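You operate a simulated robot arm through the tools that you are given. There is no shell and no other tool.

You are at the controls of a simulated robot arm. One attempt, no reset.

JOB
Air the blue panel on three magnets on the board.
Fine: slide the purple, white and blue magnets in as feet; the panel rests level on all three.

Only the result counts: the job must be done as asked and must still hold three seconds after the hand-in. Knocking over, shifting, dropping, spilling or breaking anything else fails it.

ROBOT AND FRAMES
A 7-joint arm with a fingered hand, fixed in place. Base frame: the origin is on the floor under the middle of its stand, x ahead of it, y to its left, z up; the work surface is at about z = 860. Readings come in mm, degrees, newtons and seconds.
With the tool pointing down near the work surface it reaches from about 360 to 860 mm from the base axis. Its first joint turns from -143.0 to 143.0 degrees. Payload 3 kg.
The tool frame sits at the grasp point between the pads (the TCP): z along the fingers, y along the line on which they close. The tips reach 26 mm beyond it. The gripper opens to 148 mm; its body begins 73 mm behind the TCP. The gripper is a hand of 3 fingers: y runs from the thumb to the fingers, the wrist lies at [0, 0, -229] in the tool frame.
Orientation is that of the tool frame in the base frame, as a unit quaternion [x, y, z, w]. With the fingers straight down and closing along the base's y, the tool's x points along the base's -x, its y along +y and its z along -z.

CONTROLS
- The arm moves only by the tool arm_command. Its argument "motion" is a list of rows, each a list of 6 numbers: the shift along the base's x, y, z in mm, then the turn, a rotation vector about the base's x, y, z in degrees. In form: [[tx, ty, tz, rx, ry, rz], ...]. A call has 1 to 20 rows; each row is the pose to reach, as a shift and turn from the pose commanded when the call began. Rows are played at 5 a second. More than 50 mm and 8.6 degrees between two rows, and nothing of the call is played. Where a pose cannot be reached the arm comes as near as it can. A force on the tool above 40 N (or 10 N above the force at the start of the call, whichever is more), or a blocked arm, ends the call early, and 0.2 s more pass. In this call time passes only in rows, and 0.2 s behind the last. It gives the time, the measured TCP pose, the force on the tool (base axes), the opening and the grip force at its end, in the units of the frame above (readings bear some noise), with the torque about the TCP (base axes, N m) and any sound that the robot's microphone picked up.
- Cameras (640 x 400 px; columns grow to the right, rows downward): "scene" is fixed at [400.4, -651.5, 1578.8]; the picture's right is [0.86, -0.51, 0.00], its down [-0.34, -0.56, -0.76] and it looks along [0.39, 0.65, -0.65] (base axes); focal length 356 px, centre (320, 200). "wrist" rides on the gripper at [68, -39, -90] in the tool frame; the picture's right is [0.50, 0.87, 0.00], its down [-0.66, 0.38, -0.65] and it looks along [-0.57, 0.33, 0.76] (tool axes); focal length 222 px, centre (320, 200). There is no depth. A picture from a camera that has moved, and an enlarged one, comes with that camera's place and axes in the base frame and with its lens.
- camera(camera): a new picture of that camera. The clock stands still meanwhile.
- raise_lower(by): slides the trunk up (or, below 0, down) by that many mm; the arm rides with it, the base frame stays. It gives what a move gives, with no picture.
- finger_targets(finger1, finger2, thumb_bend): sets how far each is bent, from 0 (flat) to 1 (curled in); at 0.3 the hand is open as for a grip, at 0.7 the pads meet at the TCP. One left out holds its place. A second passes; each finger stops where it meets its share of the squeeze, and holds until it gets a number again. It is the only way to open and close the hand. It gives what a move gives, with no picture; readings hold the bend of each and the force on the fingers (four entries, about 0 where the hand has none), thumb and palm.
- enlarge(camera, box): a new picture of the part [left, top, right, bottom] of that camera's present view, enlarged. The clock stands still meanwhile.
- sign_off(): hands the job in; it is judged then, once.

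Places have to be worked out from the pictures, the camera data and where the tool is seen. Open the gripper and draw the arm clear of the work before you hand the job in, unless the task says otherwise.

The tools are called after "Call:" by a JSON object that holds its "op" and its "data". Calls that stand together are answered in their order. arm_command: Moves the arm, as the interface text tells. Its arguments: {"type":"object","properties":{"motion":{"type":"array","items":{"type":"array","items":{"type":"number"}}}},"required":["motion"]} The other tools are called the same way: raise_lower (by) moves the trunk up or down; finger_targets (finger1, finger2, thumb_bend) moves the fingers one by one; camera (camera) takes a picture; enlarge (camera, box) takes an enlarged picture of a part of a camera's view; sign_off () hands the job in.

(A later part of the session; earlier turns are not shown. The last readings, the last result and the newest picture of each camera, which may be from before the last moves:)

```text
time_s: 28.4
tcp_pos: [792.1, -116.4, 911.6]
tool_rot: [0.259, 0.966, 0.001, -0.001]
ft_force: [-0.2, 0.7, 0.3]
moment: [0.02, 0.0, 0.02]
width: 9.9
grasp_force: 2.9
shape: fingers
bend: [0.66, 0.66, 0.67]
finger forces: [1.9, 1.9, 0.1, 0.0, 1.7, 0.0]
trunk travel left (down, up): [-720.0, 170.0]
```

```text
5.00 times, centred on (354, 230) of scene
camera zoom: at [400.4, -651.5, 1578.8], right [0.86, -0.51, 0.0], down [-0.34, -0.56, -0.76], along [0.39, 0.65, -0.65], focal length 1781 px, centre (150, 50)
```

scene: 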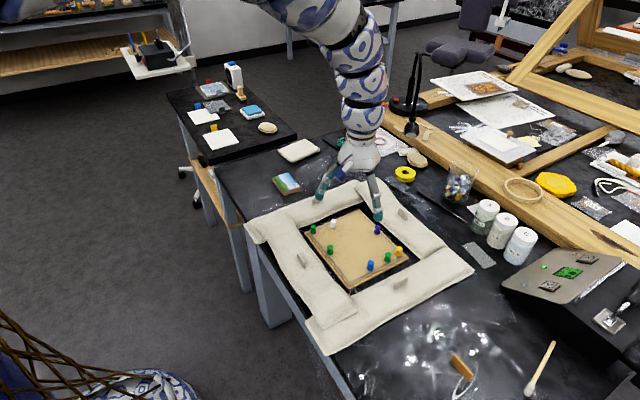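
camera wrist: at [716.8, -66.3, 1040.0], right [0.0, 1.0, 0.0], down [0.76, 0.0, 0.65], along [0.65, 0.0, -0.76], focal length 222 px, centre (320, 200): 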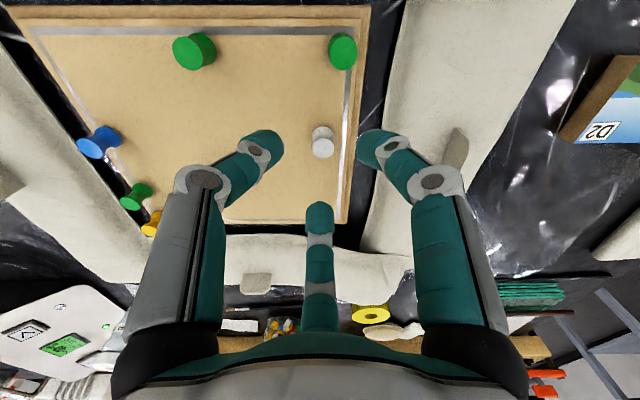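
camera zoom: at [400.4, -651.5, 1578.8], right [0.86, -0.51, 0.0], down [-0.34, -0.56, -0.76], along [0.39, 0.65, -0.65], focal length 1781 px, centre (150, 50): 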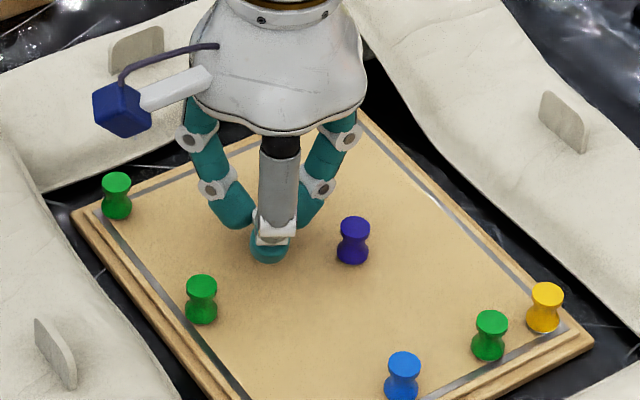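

White is at (792,-117). I open only to 0.58, to stay clear of purple, and lift.

Call:
{"op": "finger_targets", "data": {"finger1": 0.58, "finger2": 0.58, "thumb_bend": 0.58}}

Call:
{"op": "arm_command", "data": {"motion": [[0, 0, 5, 0, 0, 0], [0, 0, 12, 0, 0, 0], [0, 0, 24, 0, 0, 0], [0, 0, 40, 0, 0, 0], [0, 0, 48, 0, 0, 0], [0, 0, 48, 0, 0, 0]]}}

Call:
{"op": "camera", "data": {"camera": "wrist"}}

Call:
{"op": "enlarge", "data": {"camera": "scene", "box": [280, 190, 440, 290]}}

```text
time_s: 29.4
tcp_pos: [793.0, -116.2, 912.3]
tool_rot: [0.259, 0.966, 0.0, -0.001]
ft_force: [0.0, 0.5, 0.0]
moment: [0.0, -0.01, -0.02]
width: 39.1
grasp_force: 0.0
shape: fingers
bend: [0.57, 0.57, 0.57]
finger forces: [0.0, 0.1, 0.0, 0.1, 0.0, 0.0]
trunk travel left (down, up): [-720.0, 170.0]
```

```text
time_s: 30.8
tcp_pos: [791.4, -116.8, 959.6]
tool_rot: [0.259, 0.966, 0.0, -0.001]
ft_force: [-0.6, 0.3, 0.7]
moment: [-0.03, 0.01, 0.03]
width: 39.0
grasp_force: 0.1
shape: fingers
bend: [0.57, 0.57, 0.57]
finger forces: [0.0, 0.0, 0.0, 0.1, 0.0, 0.0]
trunk travel left (down, up): [-720.0, 170.0]
```

```text
taken
camera wrist: at [714.1, -116.8, 1048.1], right [0.0, 1.0, 0.0], down [0.76, 0.0, 0.65], along [0.65, 0.0, -0.76], focal length 222 px, centre (320, 200)
```

wrist: 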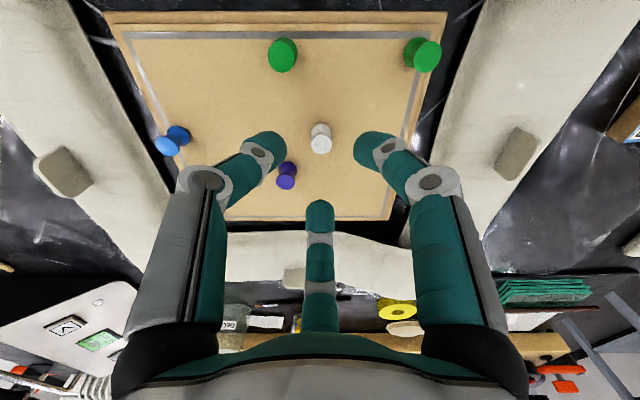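

```text
4.00 times, centred on (360, 240) of scene
camera zoom: at [400.4, -651.5, 1578.8], right [0.86, -0.51, 0.0], down [-0.34, -0.56, -0.76], along [0.39, 0.65, -0.65], focal length 1425 px, centre (160, 40)
```

zoom: 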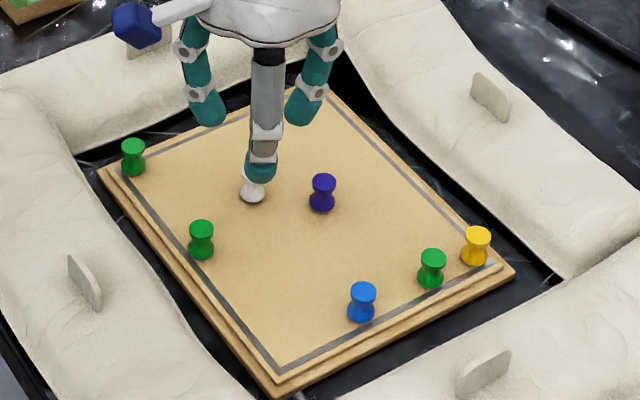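

White now stands upright at (792,-117). For blue, I turn the hand +60° so green-three sits between two fingers. I narrow the opening a little for the bag side and move over (794,-236).

Call:
{"op": "arm_command", "data": {"motion": [[0, -15, 0, 0, 0, 7.5], [0, -30, 0, 0, 0, 15], [0, -45, 0, 0, 0, 22.5], [0, -60, 0, 0, 0, 30], [1, -75, 0, 0, 0, 37.5], [1, -90, 0, 0, 0, 45], [2, -105, 0, 0, 0, 52.5], [2, -119, 0, 0, 0, 60], [2, -119, -6, 0, 0, 60], [2, -119, -6, 0, 0, 60]]}}

Call:
{"op": "finger_targets", "data": {"finger1": 0.595, "finger2": 0.595, "thumb_bend": 0.595}}

Call:
{"op": "camera", "data": {"camera": "wrist"}}

Call:
{"op": "enlarge", "data": {"camera": "wrist", "box": [240, 120, 400, 220]}}

Call:
{"op": "enlarge", "data": {"camera": "scene", "box": [300, 200, 428, 280]}}

```text
time_s: 33.0
tcp_pos: [792.7, -236.6, 954.7]
tool_rot: [-0.258, 0.966, -0.001, -0.001]
ft_force: [0.2, -0.1, 0.6]
moment: [-0.03, 0.02, 0.01]
width: 38.6
grasp_force: 0.2
shape: fingers
bend: [0.57, 0.57, 0.57]
finger forces: [0.0, 0.1, 0.0, 0.0, 0.0, 0.1]
trunk travel left (down, up): [-720.0, 170.0]
```

```text
time_s: 34.0
tcp_pos: [794.2, -235.8, 954.1]
tool_rot: [-0.259, 0.966, 0.0, -0.001]
ft_force: [-0.2, -0.3, -0.1]
moment: [0.02, 0.03, 0.02]
width: 33.3
grasp_force: 0.0
shape: fingers
bend: [0.59, 0.59, 0.59]
finger forces: [0.0, 0.1, 0.1, 0.0, 0.1, 0.1]
trunk travel left (down, up): [-720.0, 170.0]
```

```text
taken
camera wrist: at [754.5, -303.0, 1042.3], right [-0.87, 0.5, 0.0], down [0.38, 0.66, 0.65], along [0.33, 0.57, -0.76], focal length 222 px, centre (320, 200)
```

wrist: 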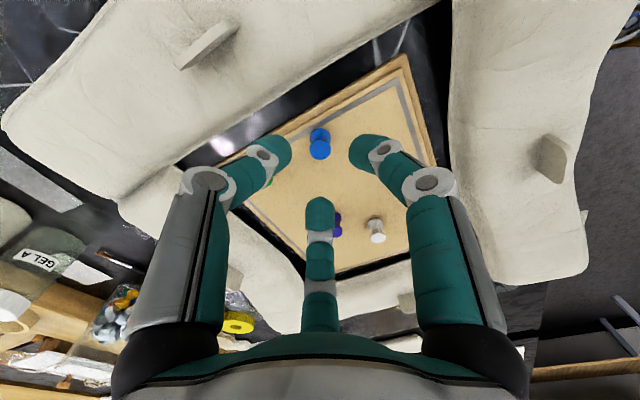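

```text
4.00 times, centred on (320, 170) of wrist
camera zoom: at [754.5, -303.0, 1042.3], right [-0.87, 0.5, 0.0], down [0.38, 0.66, 0.65], along [0.33, 0.57, -0.76], focal length 888 px, centre (320, 320)
```

zoom: 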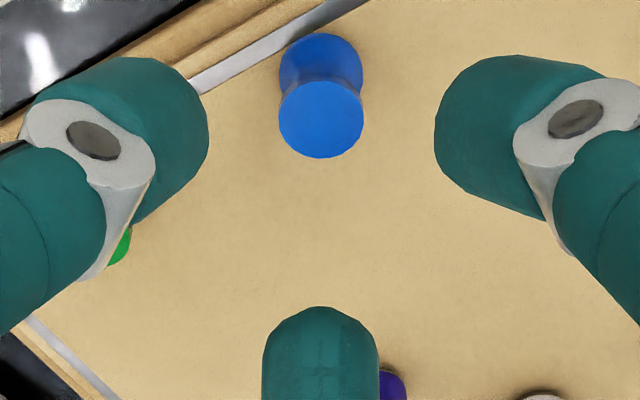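

```text
5.00 times, centred on (364, 240) of scene
camera zoom: at [400.4, -651.5, 1578.8], right [0.86, -0.51, 0.0], down [-0.34, -0.56, -0.76], along [0.39, 0.65, -0.65], focal length 1781 px, centre (100, 0)
```

zoom: 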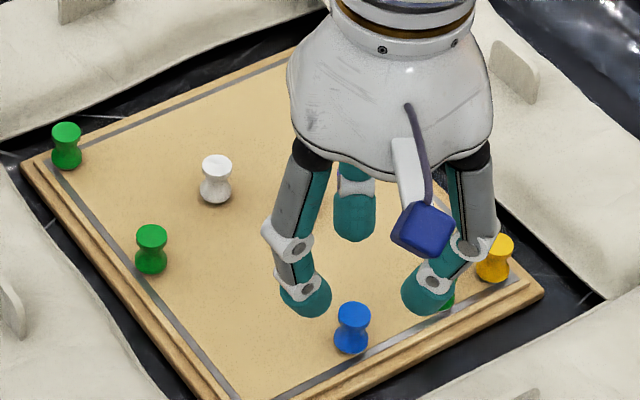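

Blue is centred to within about 1 mm. I descend to z≈912 with a small correction.

Call:
{"op": "arm_command", "data": {"motion": [[0.4, 0.6, -8, 0, 0, 0], [0.4, 0.6, -16, 0, 0, 0], [0.4, 0.6, -24, 0, 0, 0], [0.4, 0.6, -32, 0, 0, 0], [0.4, 0.6, -38, 0, 0, 0], [0.4, 0.6, -42, 0, 0, 0], [0.4, 0.6, -42, 0, 0, 0]]}}

Call:
{"op": "enlarge", "data": {"camera": "wrist", "box": [240, 120, 400, 220]}}

Call:
{"op": "enlarge", "data": {"camera": "scene", "box": [310, 220, 422, 290]}}

```text
time_s: 35.6
tcp_pos: [794.2, -235.8, 912.4]
tool_rot: [-0.259, 0.966, 0.0, -0.001]
ft_force: [0.2, 0.0, -0.2]
moment: [0.03, 0.0, 0.03]
width: 33.6
grasp_force: 0.1
shape: fingers
bend: [0.59, 0.59, 0.59]
finger forces: [0.0, 0.1, 0.0, 0.1, 0.0, 0.1]
trunk travel left (down, up): [-720.0, 170.0]
```

```text
4.00 times, centred on (320, 170) of wrist
camera zoom: at [755.2, -302.3, 1000.0], right [-0.87, 0.5, 0.0], down [0.38, 0.66, 0.65], along [0.33, 0.57, -0.76], focal length 888 px, centre (320, 320)
```

zoom: 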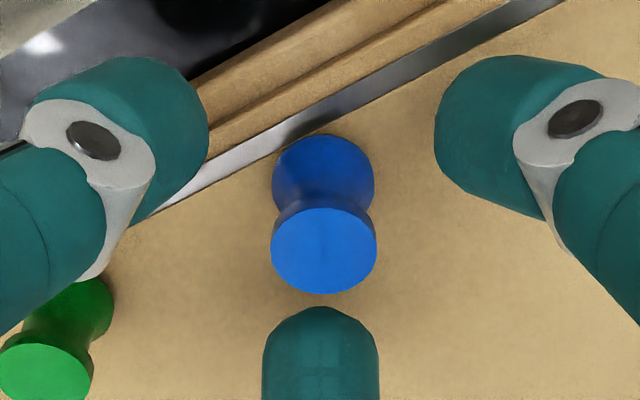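

```text
5.71 times, centred on (366, 255) of scene
camera zoom: at [400.4, -651.5, 1578.8], right [0.86, -0.51, 0.0], down [-0.34, -0.56, -0.76], along [0.39, 0.65, -0.65], focal length 2035 px, centre (57, -114)
```

zoom: 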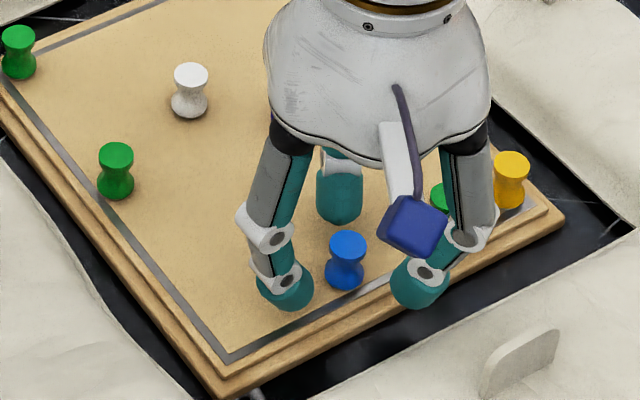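

Blue is centred and green-three is clear of all fingers. I close on it.

Call:
{"op": "finger_targets", "data": {"finger1": 0.65, "finger2": 0.65, "thumb_bend": 0.65}}

Call:
{"op": "finger_targets", "data": {"finger1": 0.68, "finger2": 0.68, "thumb_bend": 0.68}}

Call:
{"op": "enlarge", "data": {"camera": "wrist", "box": [240, 120, 400, 220]}}

```text
time_s: 36.6
tcp_pos: [794.7, -233.8, 912.9]
tool_rot: [-0.259, 0.966, -0.001, -0.001]
ft_force: [-0.1, -0.2, 0.3]
moment: [0.02, 0.0, -0.01]
width: 14.6
grasp_force: 0.0
shape: fingers
bend: [0.65, 0.65, 0.65]
finger forces: [0.0, 0.1, 0.0, 0.0, 0.1, 0.1]
trunk travel left (down, up): [-720.0, 170.0]
```

```text
time_s: 37.6
tcp_pos: [794.1, -235.4, 910.6]
tool_rot: [-0.259, 0.966, 0.0, -0.001]
ft_force: [-0.1, -0.1, 0.0]
moment: [0.01, -0.02, 0.02]
width: 10.3
grasp_force: 2.0
shape: fingers
bend: [0.66, 0.66, 0.67]
finger forces: [1.6, 1.7, 0.1, 0.0, 1.9, 0.1]
trunk travel left (down, up): [-720.0, 170.0]
```

```text
4.00 times, centred on (320, 170) of wrist
camera zoom: at [755.0, -302.4, 999.9], right [-0.87, 0.5, 0.0], down [0.38, 0.66, 0.65], along [0.33, 0.57, -0.76], focal length 888 px, centre (320, 320)
```

zoom: 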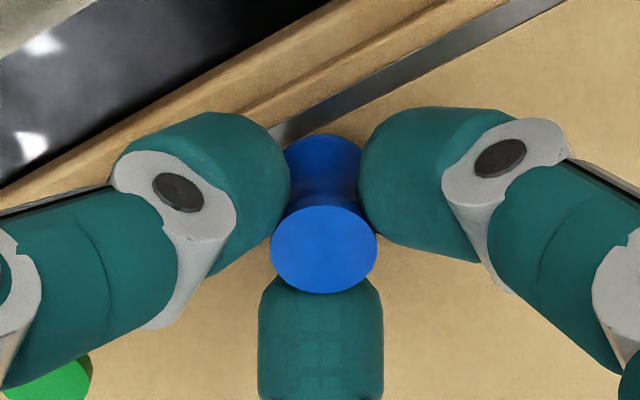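

Blue is gripped. I slide it +y by 54 mm and, once away from the green neighbour, turn the hand by -60° so the fingers clear purple on release.

Call:
{"op": "arm_command", "data": {"motion": [[0, 2, 0, 0, 0, 0], [0, 5, 0, 0, 0, 0], [0, 9, 0, 0, 0, 0], [-0.5, 13, 0, 0, 0, 0], [-0.5, 17, 0, 0, 0, -6], [-1, 21, 0, 0, 0, -12], [-1, 25, 0, 0, 0, -18], [-1, 29, 0, 0, 0, -25], [-1.5, 33, 0, 0, 0, -32], [-1.5, 37, 0, 0, 0, -39], [-2, 41, 0, 0, 0, -46], [-2, 45, 0, 0, 0, -53], [-2, 49, 0, 0, 0, -60], [-2, 52, 0, 0, 0, -60], [-2, 54, 0, 0, 0, -60], [-2, 54, 0, 0, 0, -60]]}}

Call:
{"op": "enlarge", "data": {"camera": "wrist", "box": [160, 70, 480, 270]}}

Call:
{"op": "enlarge", "data": {"camera": "scene", "box": [290, 200, 418, 280]}}

```text
time_s: 41.0
tcp_pos: [792.0, -181.7, 911.0]
tool_rot: [0.259, 0.966, 0.001, -0.001]
ft_force: [0.6, -0.5, 0.5]
moment: [-0.04, 0.03, 0.0]
width: 10.1
grasp_force: 3.4
shape: fingers
bend: [0.66, 0.66, 0.67]
finger forces: [1.8, 2.0, 0.0, 0.0, 2.1, 0.0]
trunk travel left (down, up): [-720.0, 170.0]
```

```text
2.00 times, centred on (320, 170) of wrist
camera zoom: at [714.5, -180.6, 999.2], right [0.0, 1.0, 0.0], down [0.76, 0.0, 0.65], along [0.65, 0.0, -0.76], focal length 444 px, centre (320, 260)
```

zoom: 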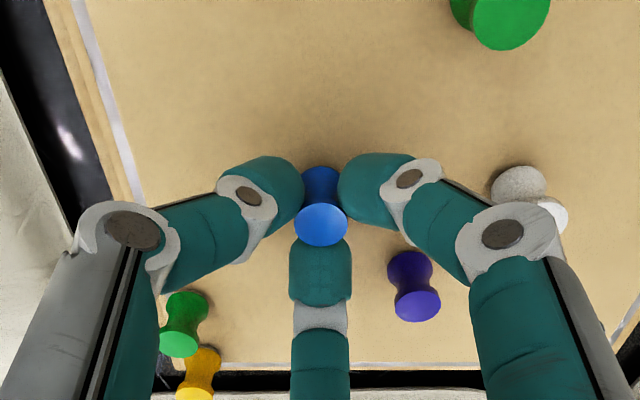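

```text
5.00 times, centred on (354, 240) of scene
camera zoom: at [400.4, -651.5, 1578.8], right [0.86, -0.51, 0.0], down [-0.34, -0.56, -0.76], along [0.39, 0.65, -0.65], focal length 1781 px, centre (150, 0)
```

zoom: 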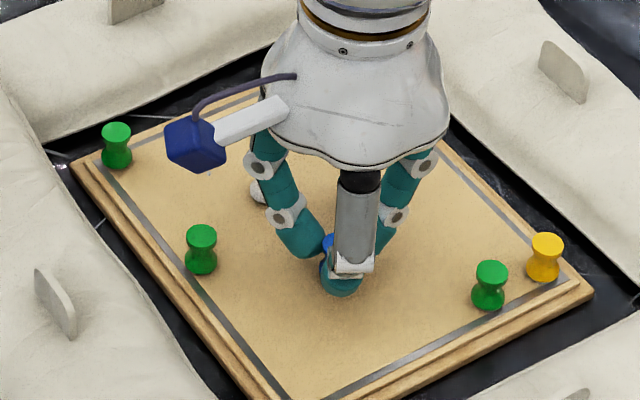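

Blue is at (792,-181). I release with a small opening and lift clear.

Call:
{"op": "finger_targets", "data": {"finger1": 0.58, "finger2": 0.58, "thumb_bend": 0.58}}

Call:
{"op": "arm_command", "data": {"motion": [[0, 0, 5, 0, 0, 0], [0, 0, 12, 0, 0, 0], [0, 0, 24, 0, 0, 0], [0, 0, 40, 0, 0, 0], [0, 0, 56, 0, 0, 0], [0, 0, 70, 0, 0, 0], [0, 0, 80, 0, 0, 0], [0, 0, 80, 0, 0, 0]]}}

Call:
{"op": "camera", "data": {"camera": "wrist"}}

Call:
{"op": "enlarge", "data": {"camera": "scene", "box": [280, 190, 440, 290]}}

```text
time_s: 42.0
tcp_pos: [791.8, -181.0, 911.5]
tool_rot: [0.259, 0.966, 0.0, -0.001]
ft_force: [-0.4, 0.0, -0.3]
moment: [0.02, 0.01, -0.03]
width: 38.5
grasp_force: 0.0
shape: fingers
bend: [0.57, 0.57, 0.57]
finger forces: [0.1, 0.0, 0.0, 0.0, 0.0, 0.0]
trunk travel left (down, up): [-720.0, 170.0]
```

```text
time_s: 43.8
tcp_pos: [799.1, -179.9, 986.9]
tool_rot: [0.259, 0.966, 0.0, -0.003]
ft_force: [0.8, -0.1, 0.2]
moment: [0.01, 0.0, -0.03]
width: 38.8
grasp_force: 0.0
shape: fingers
bend: [0.57, 0.57, 0.57]
finger forces: [0.1, 0.0, 0.1, 0.1, 0.0, 0.0]
out of reach, approached as far as the arm can: row 6, 7, 8
trunk travel left (down, up): [-720.0, 170.0]
```

```text
taken
camera wrist: at [721.3, -180.6, 1075.1], right [0.0, 1.0, 0.0], down [0.76, 0.0, 0.65], along [0.65, 0.0, -0.76], focal length 222 px, centre (320, 200)
```

wrist: 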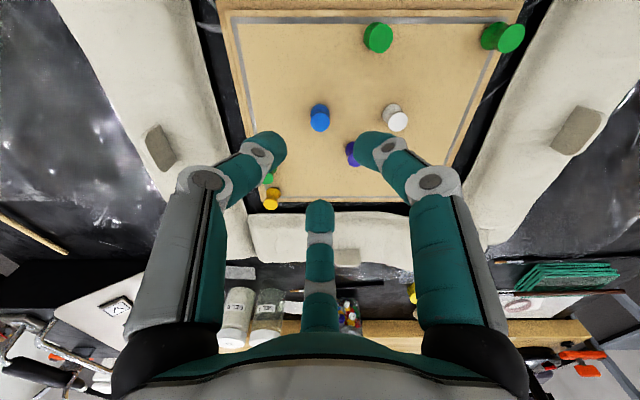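

```text
4.00 times, centred on (360, 240) of scene
camera zoom: at [400.4, -651.5, 1578.8], right [0.86, -0.51, 0.0], down [-0.34, -0.56, -0.76], along [0.39, 0.65, -0.65], focal length 1425 px, centre (160, 40)
```

zoom: 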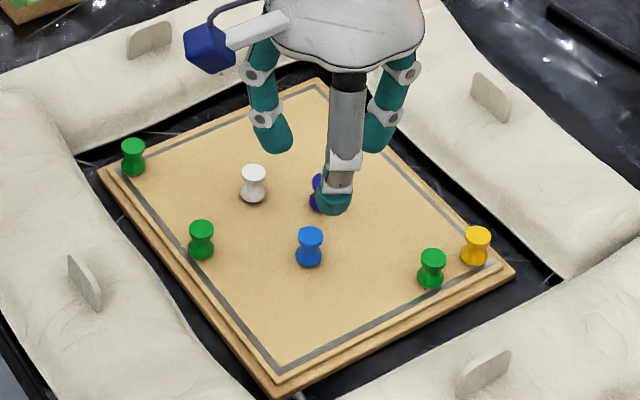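

All three feet stand at their targets: white (792,-117), blue (792,-181), purple (827,-148). I raise the trunk back by 80 mm for comfortable reach and look at the panel next.

Call:
{"op": "raise_lower", "data": {"by": 80}}

Call:
{"op": "arm_command", "data": {"motion": [[0, 20, -20, 0, 0, 0], [0, 60, -50, 0, 0, 0], [0, 105, -60, 0, 0, 0], [-4, 150, -60, 0, 0, 0], [-8, 195, -60, 0, 0, 0], [-12, 240, -60, 0, 0, 0], [-16, 285, -60, 0, 0, 0], [-24, 325, -60, 0, 0, 0], [-30, 360, -60, 0, 0, 0], [-30, 360, -60, 0, 0, 0]]}}

Call:
{"op": "camera", "data": {"camera": "wrist"}}

Call:
{"op": "camera", "data": {"camera": "scene"}}

```text
time_s: 44.9
tcp_pos: [799.4, -180.8, 1067.4]
tool_rot: [0.258, 0.966, -0.001, -0.003]
ft_force: [0.6, -0.3, 0.3]
moment: [0.01, 0.04, -0.02]
width: 38.6
grasp_force: 0.1
shape: fingers
bend: [0.57, 0.57, 0.57]
finger forces: [0.0, 0.1, 0.0, 0.0, 0.0, 0.1]
trunk travel left (down, up): [-800.0, 90.0]
```

```text
time_s: 47.1
tcp_pos: [771.5, 179.3, 1006.3]
tool_rot: [0.26, 0.965, 0.001, -0.001]
ft_force: [-0.1, 0.0, 0.0]
moment: [-0.01, 0.0, -0.01]
width: 39.0
grasp_force: 0.0
shape: fingers
bend: [0.57, 0.57, 0.57]
finger forces: [0.1, 0.0, 0.0, 0.0, 0.1, 0.0]
trunk travel left (down, up): [-800.0, 90.0]
```

```text
taken
camera wrist: at [693.7, 180.5, 1094.7], right [0.0, 1.0, 0.0], down [0.76, 0.0, 0.65], along [0.65, 0.0, -0.76], focal length 222 px, centre (320, 200)
```

wrist: 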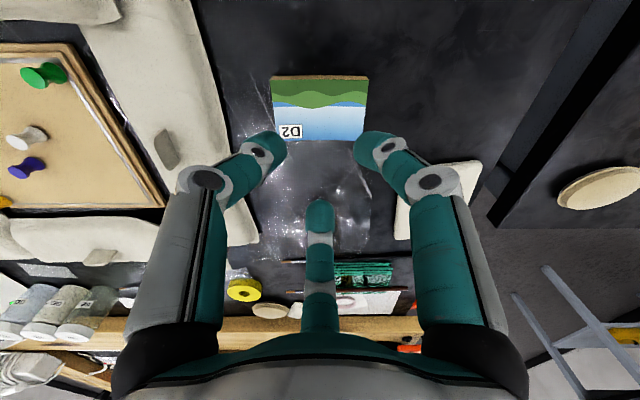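

```text
taken
```

scene: 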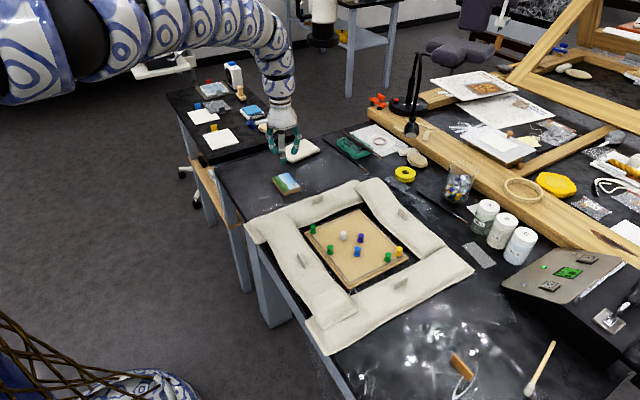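

The panel lies in front of the hand in the wrist view, with the three feet visible on the board. I'll zoom on the panel to get its exact place and size.

Call:
{"op": "enlarge", "data": {"camera": "wrist", "box": [250, 60, 410, 160]}}

Call:
{"op": "enlarge", "data": {"camera": "scene", "box": [250, 130, 346, 190]}}

Call:
{"op": "enlarge", "data": {"camera": "scene", "box": [300, 200, 420, 275]}}

```text
4.00 times, centred on (330, 110) of wrist
camera zoom: at [693.7, 180.5, 1094.7], right [0.0, 1.0, 0.0], down [0.76, 0.0, 0.65], along [0.65, 0.0, -0.76], focal length 888 px, centre (280, 560)
```

zoom: 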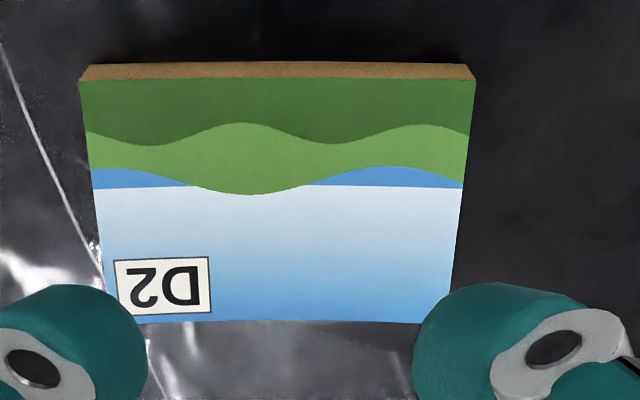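

```text
6.67 times, centred on (298, 160) of scene
camera zoom: at [400.4, -651.5, 1578.8], right [0.86, -0.51, 0.0], down [-0.34, -0.56, -0.76], along [0.39, 0.65, -0.65], focal length 2374 px, centre (467, 467)
```

zoom: 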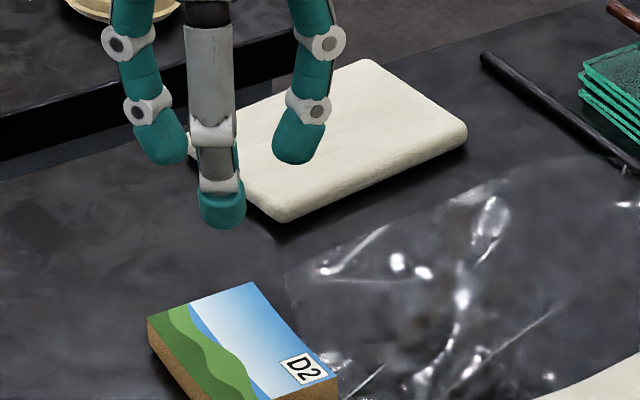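

```text
5.33 times, centred on (360, 238) of scene
camera zoom: at [400.4, -651.5, 1578.8], right [0.86, -0.51, 0.0], down [-0.34, -0.56, -0.76], along [0.39, 0.65, -0.65], focal length 1899 px, centre (107, 0)
```

zoom: 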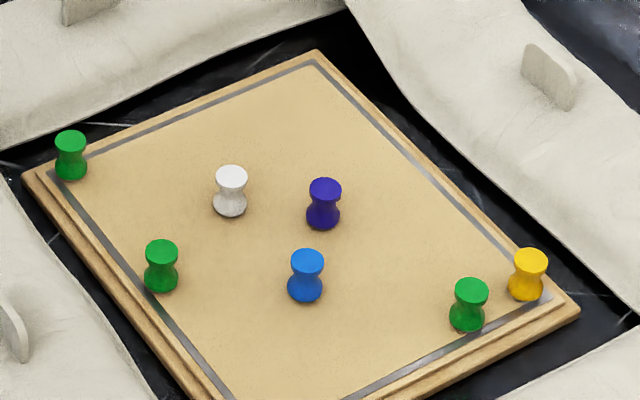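

The panel measures about 58×88 mm with its top at z≈876, centred at (770.5,180). I plan a long-side grip: one finger on the +x side and the other two on the -x side. First I find out which finger is which by opening finger2 further.

Call:
{"op": "finger_targets", "data": {"finger1": 0.49, "finger2": 0.36, "thumb_bend": 0.49}}

Call:
{"op": "arm_command", "data": {"motion": [[-10, 0.5, 0, 0, 0, 0], [-21, 0.5, 0, 0, 0, 0], [-21, 0.5, 0, 0, 0, 0]]}}

Call:
{"op": "camera", "data": {"camera": "wrist"}}

Call:
{"op": "enlarge", "data": {"camera": "scene", "box": [240, 120, 352, 190]}}

```text
time_s: 48.1
tcp_pos: [771.3, 178.5, 1005.7]
tool_rot: [0.258, 0.966, -0.001, -0.003]
ft_force: [-0.4, -0.6, 0.6]
moment: [0.01, 0.01, 0.03]
width: 65.0
grasp_force: 0.0
shape: fingers
bend: [0.49, 0.36, 0.49]
finger forces: [0.1, 0.0, 0.0, 0.0, 0.1, 0.0]
trunk travel left (down, up): [-800.0, 90.0]
```

```text
time_s: 48.9
tcp_pos: [748.5, 180.3, 1004.9]
tool_rot: [0.26, 0.966, 0.0, -0.003]
ft_force: [1.1, 0.9, 1.4]
moment: [0.0, 0.04, -0.02]
width: 65.0
grasp_force: 0.1
shape: fingers
bend: [0.49, 0.36, 0.49]
finger forces: [0.0, 0.0, 0.0, 0.0, 0.1, 0.0]
trunk travel left (down, up): [-800.0, 90.0]
```

```text
taken
camera wrist: at [671.8, 181.1, 1093.6], right [0.0, 1.0, 0.0], down [0.76, 0.0, 0.65], along [0.65, 0.0, -0.76], focal length 222 px, centre (320, 200)
```

wrist: 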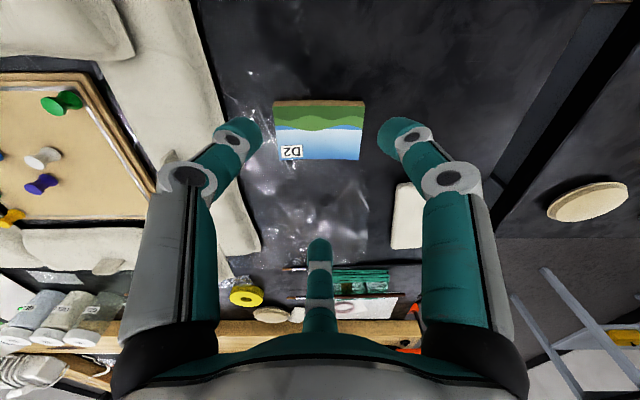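

```text
5.71 times, centred on (296, 155) of scene
camera zoom: at [400.4, -651.5, 1578.8], right [0.86, -0.51, 0.0], down [-0.34, -0.56, -0.76], along [0.39, 0.65, -0.65], focal length 2035 px, centre (457, 457)
```

zoom: 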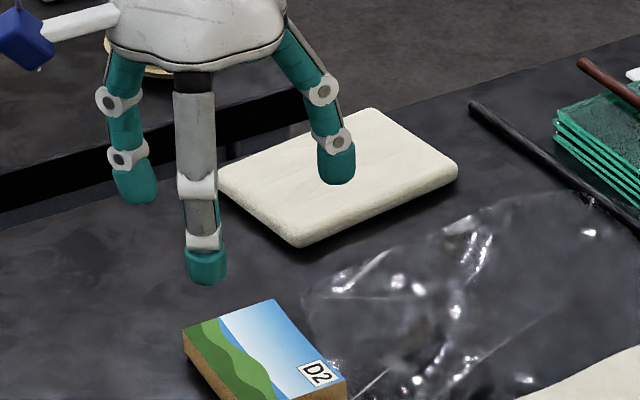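

Finger2 is the one on the +x side. I adjust the pair to 0.47 for clearance, shift 3 mm to -x, and descend to z≈925 to check the tips against the panel edges.

Call:
{"op": "finger_targets", "data": {"finger1": 0.47, "finger2": 0.35, "thumb_bend": 0.47}}

Call:
{"op": "arm_command", "data": {"motion": [[-3, 0, -20, 0, 0, 0], [-3, 0, -40, 0, 0, 0], [-3, 0, -60, 0, 0, 0], [-3, 0, -75, 0, 0, 0], [-3, 0, -80, 0, 0, 0], [-3, 0, -80, 0, 0, 0]]}}

Call:
{"op": "camera", "data": {"camera": "wrist"}}

Call:
{"op": "enlarge", "data": {"camera": "scene", "box": [240, 140, 336, 200]}}

Call:
{"op": "enlarge", "data": {"camera": "wrist", "box": [200, 100, 440, 250]}}

```text
time_s: 49.9
tcp_pos: [749.8, 181.0, 1005.3]
tool_rot: [0.258, 0.966, 0.0, -0.002]
ft_force: [-0.5, -1.1, -0.2]
moment: [0.02, 0.03, -0.02]
width: 71.6
grasp_force: 0.1
shape: fingers
bend: [0.47, 0.35, 0.47]
finger forces: [0.0, 0.0, 0.1, 0.0, 0.0, 0.0]
trunk travel left (down, up): [-800.0, 90.0]
```

```text
time_s: 51.3
tcp_pos: [744.2, 180.4, 927.7]
tool_rot: [0.259, 0.966, 0.0, -0.003]
ft_force: [0.0, 0.3, 0.0]
moment: [0.01, 0.01, 0.04]
width: 71.6
grasp_force: 0.0
shape: fingers
bend: [0.47, 0.35, 0.47]
finger forces: [0.1, 0.0, 0.0, 0.1, 0.0, 0.1]
trunk travel left (down, up): [-800.0, 90.0]
```

```text
taken
camera wrist: at [667.1, 179.8, 1015.3], right [0.0, 1.0, 0.0], down [0.76, 0.0, 0.65], along [0.65, 0.0, -0.76], focal length 222 px, centre (320, 200)
```

wrist: 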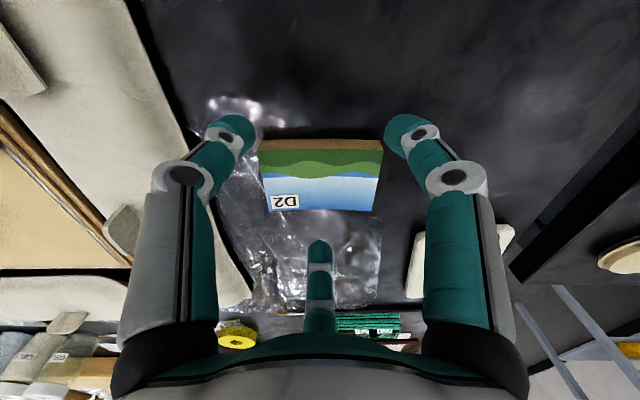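

```text
6.67 times, centred on (288, 170) of scene
camera zoom: at [400.4, -651.5, 1578.8], right [0.86, -0.51, 0.0], down [-0.34, -0.56, -0.76], along [0.39, 0.65, -0.65], focal length 2374 px, centre (533, 400)
```

zoom: 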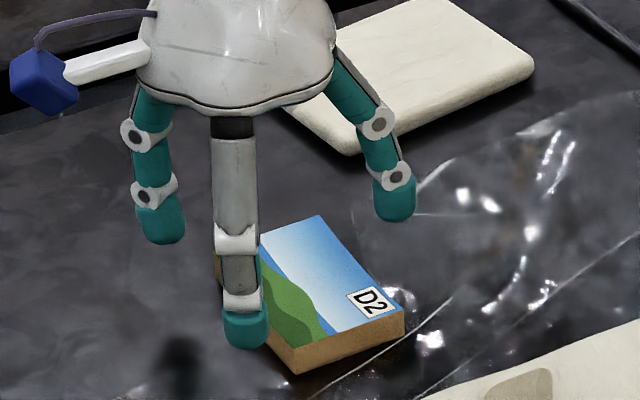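

```text
2.67 times, centred on (320, 175) of wrist
camera zoom: at [667.1, 179.8, 1015.3], right [0.0, 1.0, 0.0], down [0.76, 0.0, 0.65], along [0.65, 0.0, -0.76], focal length 592 px, centre (320, 267)
```

zoom: 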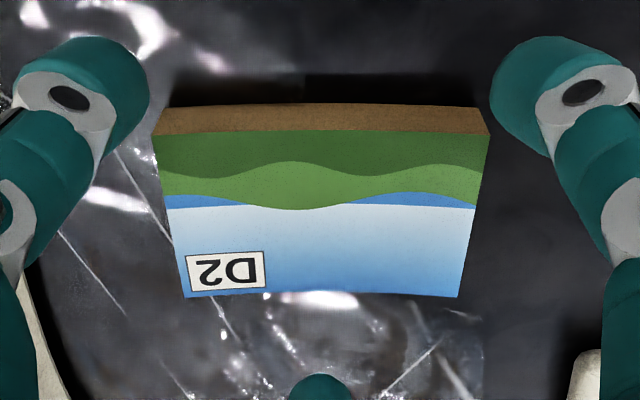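

Both cameras put the tip bottoms about 36 mm below the TCP, so they would touch the table at TCP z≈896, and all fingers clear the panel by about 11 mm. I descend to z≈898 slowly and read the force.

Call:
{"op": "arm_command", "data": {"motion": [[0, 0, -8, 0, 0, 0], [0, 0, -16, 0, 0, 0], [0, 0, -21, 0, 0, 0], [0, 0, -23, 0, 0, 0], [0, 0, -25, 0, 0, 0], [0, 0, -26, 0, 0, 0], [0, 0, -27, 0, 0, 0], [0, 0, -28, 0, 0, 0], [0, 0, -28, 0, 0, 0]]}}

Call:
{"op": "enlarge", "data": {"camera": "scene", "box": [240, 145, 336, 205]}}

Call:
{"op": "enlarge", "data": {"camera": "wrist", "box": [200, 100, 440, 250]}}

```text
time_s: 53.3
tcp_pos: [743.9, 179.4, 898.8]
tool_rot: [0.26, 0.966, 0.0, -0.003]
ft_force: [0.1, -0.4, -0.3]
moment: [0.01, 0.01, 0.03]
width: 71.7
grasp_force: 0.2
shape: fingers
bend: [0.47, 0.35, 0.47]
finger forces: [0.1, 0.0, 0.0, 0.0, 0.0, 0.1]
trunk travel left (down, up): [-800.0, 90.0]
```

```text
6.67 times, centred on (288, 175) of scene
camera zoom: at [400.4, -651.5, 1578.8], right [0.86, -0.51, 0.0], down [-0.34, -0.56, -0.76], along [0.39, 0.65, -0.65], focal length 2374 px, centre (533, 367)
```

zoom: 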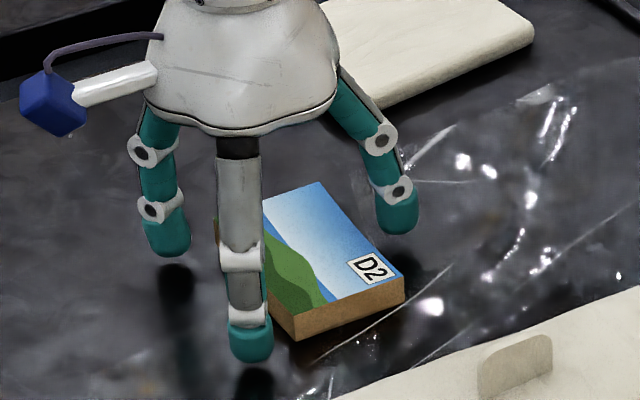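

```text
2.67 times, centred on (320, 175) of wrist
camera zoom: at [667.3, 180.0, 987.3], right [0.0, 1.0, 0.0], down [0.76, 0.0, 0.65], along [0.65, 0.0, -0.76], focal length 592 px, centre (320, 267)
```

zoom: 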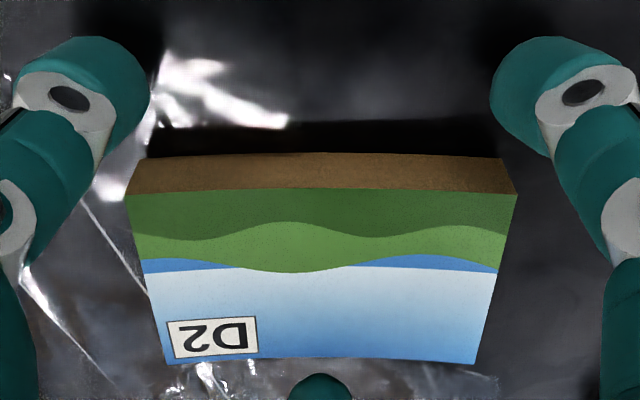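

There's no contact yet, and the reflections suggest the tips are still 3–6 mm above the table. I go down another 3 mm in 1 mm rows.

Call:
{"op": "arm_command", "data": {"motion": [[0, 0, -1, 0, 0, 0], [0, 0, -2, 0, 0, 0], [0, 0, -3, 0, 0, 0], [0, 0, -3, 0, 0, 0]]}}

Call:
{"op": "enlarge", "data": {"camera": "scene", "box": [255, 165, 303, 195]}}

```text
time_s: 54.3
tcp_pos: [744.8, 180.6, 896.1]
tool_rot: [0.259, 0.966, 0.0, -0.002]
ft_force: [0.3, 0.3, -0.1]
moment: [0.0, 0.03, 0.01]
width: 71.5
grasp_force: 0.1
shape: fingers
bend: [0.47, 0.35, 0.47]
finger forces: [0.0, 0.0, 0.1, 0.1, 0.0, 0.1]
trunk travel left (down, up): [-800.0, 90.0]
```

```text
13.33 times, centred on (279, 180) of scene
camera zoom: at [400.4, -651.5, 1578.8], right [0.86, -0.51, 0.0], down [-0.34, -0.56, -0.76], along [0.39, 0.65, -0.65], focal length 4748 px, centre (867, 467)
```

zoom: 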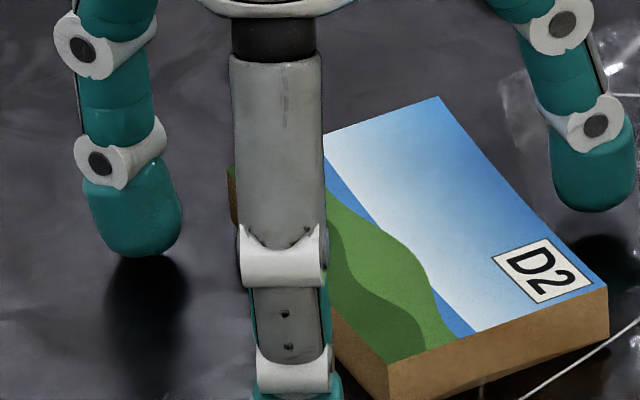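

Finger1's tip now almost meets its reflection. I continue in 1 mm steps, watching the vertical force.

Call:
{"op": "arm_command", "data": {"motion": [[0, 0, -1, 0, 0, 0], [0, 0, -2, 0, 0, 0], [0, 0, -2, 0, 0, 0]]}}

Call:
{"op": "enlarge", "data": {"camera": "scene", "box": [255, 168, 303, 198]}}

```text
time_s: 55.1
tcp_pos: [744.1, 179.6, 895.6]
tool_rot: [0.259, 0.966, 0.0, -0.003]
ft_force: [0.5, 0.0, -0.6]
moment: [-0.02, -0.02, -0.02]
width: 71.7
grasp_force: 0.1
shape: fingers
bend: [0.47, 0.35, 0.47]
finger forces: [0.0, 0.1, 0.0, 0.0, 0.0, 0.0]
trunk travel left (down, up): [-800.0, 90.0]
```

```text
13.33 times, centred on (279, 183) of scene
camera zoom: at [400.4, -651.5, 1578.8], right [0.86, -0.51, 0.0], down [-0.34, -0.56, -0.76], along [0.39, 0.65, -0.65], focal length 4748 px, centre (867, 427)
```

zoom: 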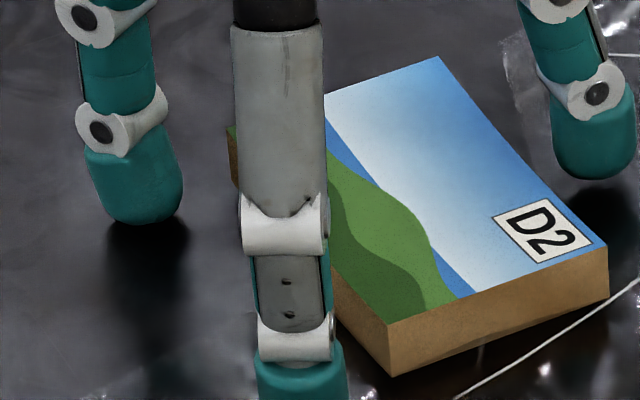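

The tips are just above the table with no contact, so they'll meet the panel's sides about 5 mm below its top edge. I close part-way: pair 0.53, finger2 0.39.

Call:
{"op": "finger_targets", "data": {"finger1": 0.53, "finger2": 0.39, "thumb_bend": 0.53}}

Call:
{"op": "enlarge", "data": {"camera": "wrist", "box": [200, 100, 440, 250]}}

Call:
{"op": "enlarge", "data": {"camera": "scene", "box": [247, 160, 327, 210]}}

```text
time_s: 56.1
tcp_pos: [744.7, 178.5, 894.0]
tool_rot: [0.259, 0.966, 0.0, -0.003]
ft_force: [0.6, 0.3, 0.4]
moment: [0.02, 0.02, 0.03]
width: 52.5
grasp_force: 0.5
shape: fingers
bend: [0.53, 0.39, 0.53]
finger forces: [0.1, 0.0, 0.0, 0.0, 0.0, 0.0]
trunk travel left (down, up): [-800.0, 90.0]
```

```text
2.67 times, centred on (320, 175) of wrist
camera zoom: at [666.8, 179.9, 982.2], right [0.0, 1.0, 0.0], down [0.76, 0.0, 0.65], along [0.65, 0.0, -0.76], focal length 592 px, centre (320, 267)
```

zoom: 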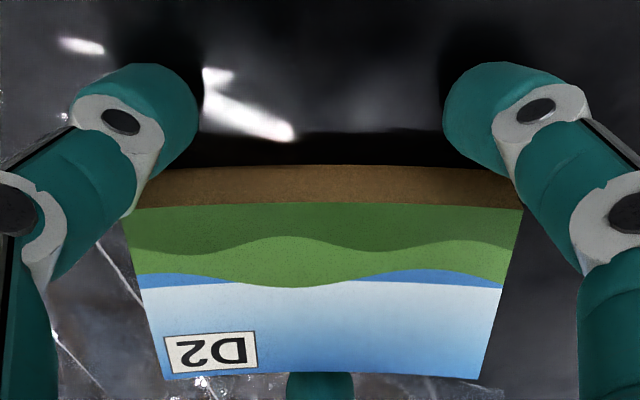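

```text
8.00 times, centred on (287, 185) of scene
camera zoom: at [400.4, -651.5, 1578.8], right [0.86, -0.51, 0.0], down [-0.34, -0.56, -0.76], along [0.39, 0.65, -0.65], focal length 2849 px, centre (584, 320)
```

zoom: 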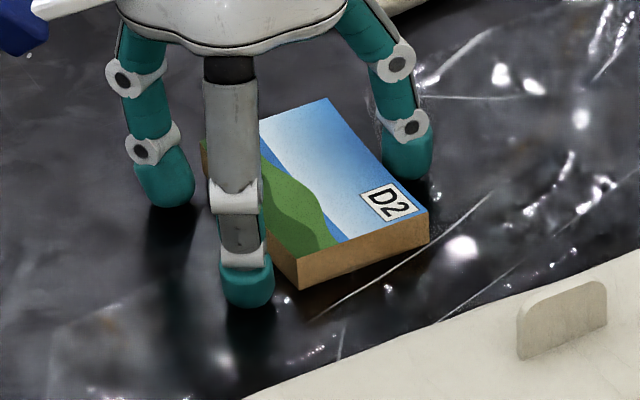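

All three tips are close to the sides and nothing has moved. I close further: pair 0.56, finger2 0.41.

Call:
{"op": "finger_targets", "data": {"finger1": 0.56, "finger2": 0.41, "thumb_bend": 0.56}}

Call:
{"op": "enlarge", "data": {"camera": "wrist", "box": [200, 100, 440, 250]}}

Call:
{"op": "enlarge", "data": {"camera": "scene", "box": [247, 160, 327, 210]}}

```text
time_s: 57.1
tcp_pos: [745.5, 179.5, 894.1]
tool_rot: [0.259, 0.966, 0.0, -0.002]
ft_force: [-0.1, 0.4, -0.4]
moment: [0.04, -0.03, 0.0]
width: 43.2
grasp_force: 0.1
shape: fingers
bend: [0.56, 0.41, 0.56]
finger forces: [0.0, 0.2, 0.0, 0.0, 0.0, 0.1]
trunk travel left (down, up): [-800.0, 90.0]
```

```text
2.67 times, centred on (320, 175) of wrist
camera zoom: at [666.9, 179.9, 982.2], right [0.0, 1.0, 0.0], down [0.76, 0.0, 0.65], along [0.65, 0.0, -0.76], focal length 592 px, centre (320, 267)
```

zoom: 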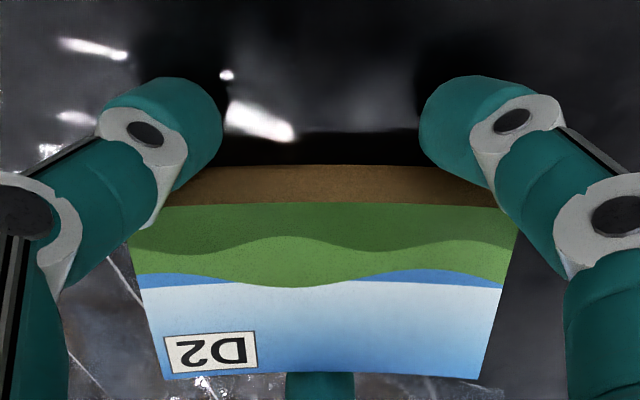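

```text
8.00 times, centred on (287, 185) of scene
camera zoom: at [400.4, -651.5, 1578.8], right [0.86, -0.51, 0.0], down [-0.34, -0.56, -0.76], along [0.39, 0.65, -0.65], focal length 2849 px, centre (584, 320)
```

zoom: 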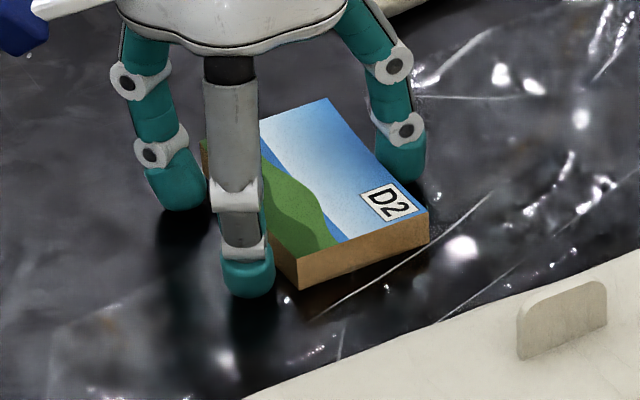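

The panel hasn't moved and finger2 looks to be at the face. I close the pair on to 0.59 and finger2 to 0.42.

Call:
{"op": "finger_targets", "data": {"finger1": 0.59, "finger2": 0.42, "thumb_bend": 0.59}}

Call:
{"op": "enlarge", "data": {"camera": "wrist", "box": [200, 100, 440, 250]}}

Call:
{"op": "enlarge", "data": {"camera": "scene", "box": [247, 160, 327, 210]}}

```text
time_s: 58.1
tcp_pos: [743.5, 179.9, 893.3]
tool_rot: [0.259, 0.966, 0.0, -0.002]
ft_force: [0.3, -0.7, 0.4]
moment: [0.01, 0.02, -0.03]
width: 33.3
grasp_force: 0.1
shape: fingers
bend: [0.59, 0.42, 0.59]
finger forces: [0.1, 0.3, 0.1, 0.0, 0.0, 0.1]
trunk travel left (down, up): [-800.0, 90.0]
```

```text
2.67 times, centred on (320, 175) of wrist
camera zoom: at [666.8, 179.9, 982.2], right [0.0, 1.0, 0.0], down [0.76, 0.0, 0.65], along [0.65, 0.0, -0.76], focal length 592 px, centre (320, 267)
```

zoom: 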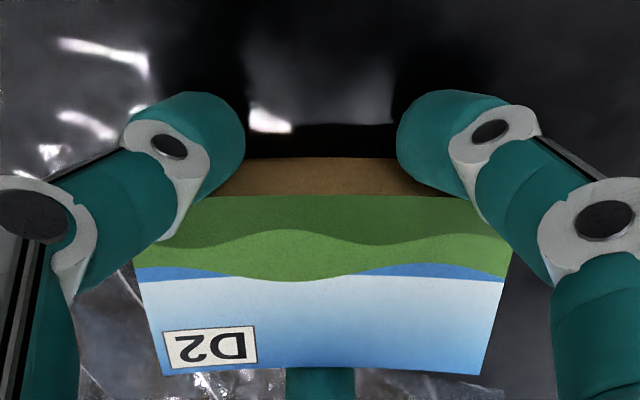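

```text
8.00 times, centred on (287, 185) of scene
camera zoom: at [400.4, -651.5, 1578.8], right [0.86, -0.51, 0.0], down [-0.34, -0.56, -0.76], along [0.39, 0.65, -0.65], focal length 2849 px, centre (584, 320)
```

zoom: 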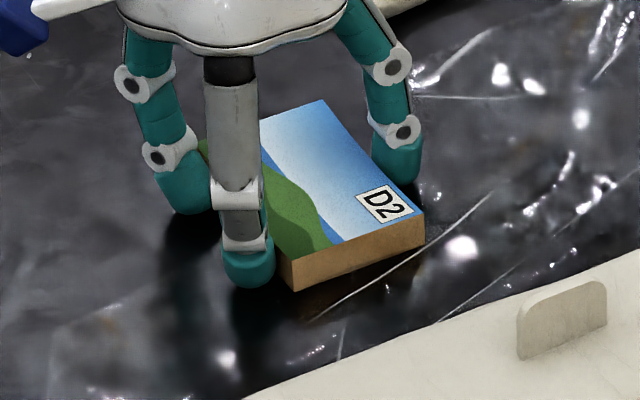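

Finger2 has nudged the panel about 2 mm toward the pair, which is fine. I now close the pair until it meets the -x side.

Call:
{"op": "finger_targets", "data": {"finger1": 0.61, "thumb_bend": 0.61}}

Call:
{"op": "enlarge", "data": {"camera": "wrist", "box": [200, 100, 440, 250]}}

Call:
{"op": "enlarge", "data": {"camera": "scene", "box": [247, 160, 327, 210]}}

```text
time_s: 59.1
tcp_pos: [742.8, 180.3, 894.4]
tool_rot: [0.259, 0.966, 0.0, -0.003]
ft_force: [-1.0, 0.1, -0.3]
moment: [0.02, -0.01, 0.03]
width: 28.1
grasp_force: 0.8
shape: fingers
bend: [0.6, 0.42, 0.61]
finger forces: [0.2, 0.4, 0.1, 0.0, 0.3, 0.0]
trunk travel left (down, up): [-800.0, 90.0]
```

```text
2.67 times, centred on (320, 175) of wrist
camera zoom: at [666.8, 179.9, 982.2], right [0.0, 1.0, 0.0], down [0.76, 0.0, 0.65], along [0.65, 0.0, -0.76], focal length 592 px, centre (320, 267)
```

zoom: 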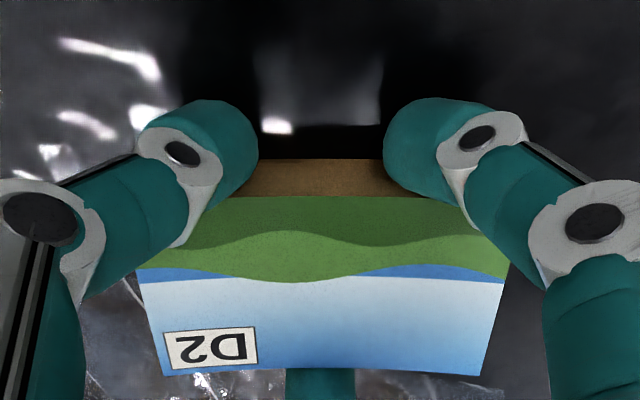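

```text
8.00 times, centred on (287, 185) of scene
camera zoom: at [400.4, -651.5, 1578.8], right [0.86, -0.51, 0.0], down [-0.34, -0.56, -0.76], along [0.39, 0.65, -0.65], focal length 2849 px, centre (584, 320)
```

zoom: 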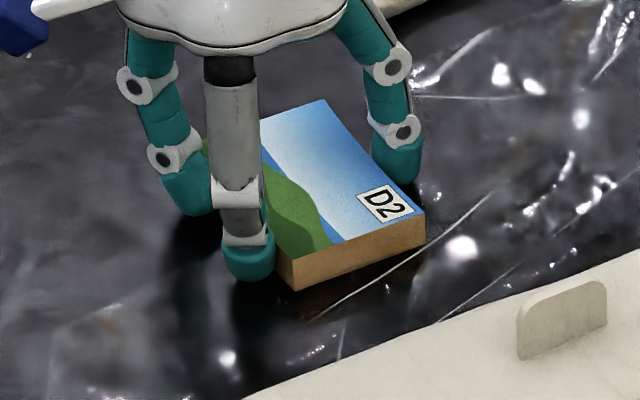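

All three are now lightly touching the panel at 0.2–0.4 N. I build up a firmer squeeze.

Call:
{"op": "finger_targets", "data": {"finger1": 0.64, "finger2": 0.46, "thumb_bend": 0.64}}

Call:
{"op": "enlarge", "data": {"camera": "wrist", "box": [200, 100, 440, 250]}}

Call:
{"op": "enlarge", "data": {"camera": "scene", "box": [247, 160, 327, 210]}}

```text
time_s: 60.1
tcp_pos: [744.1, 179.3, 893.8]
tool_rot: [0.258, 0.966, -0.001, -0.003]
ft_force: [0.2, -0.6, 1.2]
moment: [-0.03, 0.01, 0.03]
width: 22.0
grasp_force: 3.8
shape: fingers
bend: [0.62, 0.42, 0.63]
finger forces: [0.9, 3.5, 0.0, 0.1, 2.3, 0.0]
trunk travel left (down, up): [-800.0, 90.0]
```

```text
2.67 times, centred on (320, 175) of wrist
camera zoom: at [666.8, 179.9, 982.2], right [0.0, 1.0, 0.0], down [0.76, 0.0, 0.65], along [0.65, 0.0, -0.76], focal length 592 px, centre (320, 267)
```

zoom: 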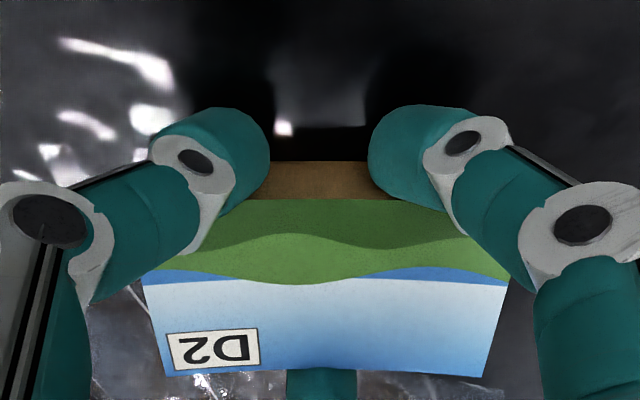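

```text
8.00 times, centred on (287, 185) of scene
camera zoom: at [400.4, -651.5, 1578.8], right [0.86, -0.51, 0.0], down [-0.34, -0.56, -0.76], along [0.39, 0.65, -0.65], focal length 2849 px, centre (584, 320)
```

zoom: 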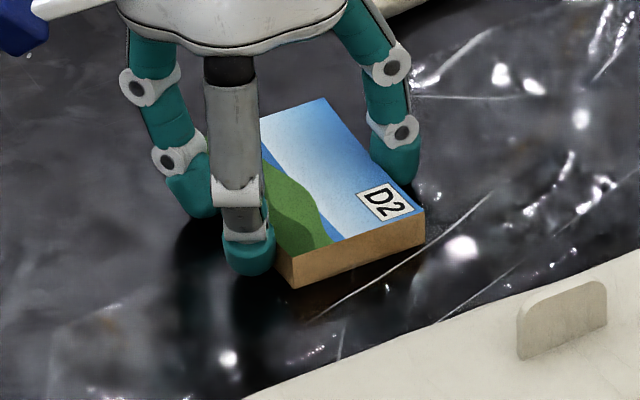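

The grip reads 3.5 N on finger2 against 0.9 and 2.3 N on the pair, and the panel is square. I firm it up slightly before a small test lift.

Call:
{"op": "finger_targets", "data": {"finger1": 0.66, "finger2": 0.48, "thumb_bend": 0.655}}

Call:
{"op": "enlarge", "data": {"camera": "wrist", "box": [200, 100, 440, 250]}}

```text
time_s: 61.1
tcp_pos: [745.1, 180.1, 894.1]
tool_rot: [0.258, 0.966, 0.0, -0.003]
ft_force: [-0.1, -0.4, -0.7]
moment: [0.01, -0.04, -0.01]
width: 18.2
grasp_force: 4.5
shape: fingers
bend: [0.64, 0.42, 0.63]
finger forces: [1.6, 5.0, 0.1, 0.0, 3.2, 0.0]
trunk travel left (down, up): [-800.0, 90.0]
```

```text
2.67 times, centred on (320, 175) of wrist
camera zoom: at [666.8, 179.9, 982.2], right [0.0, 1.0, 0.0], down [0.76, 0.0, 0.65], along [0.65, 0.0, -0.76], focal length 592 px, centre (320, 267)
```

zoom: 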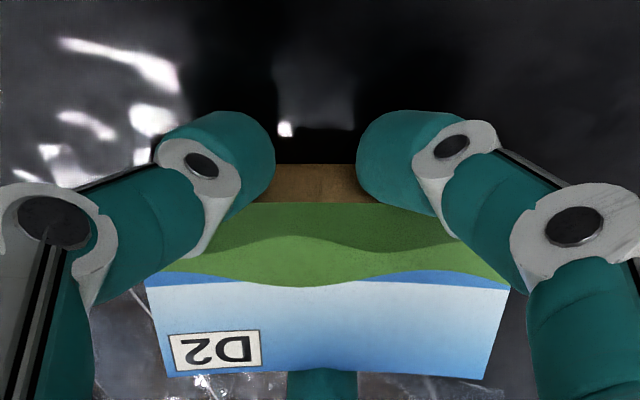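

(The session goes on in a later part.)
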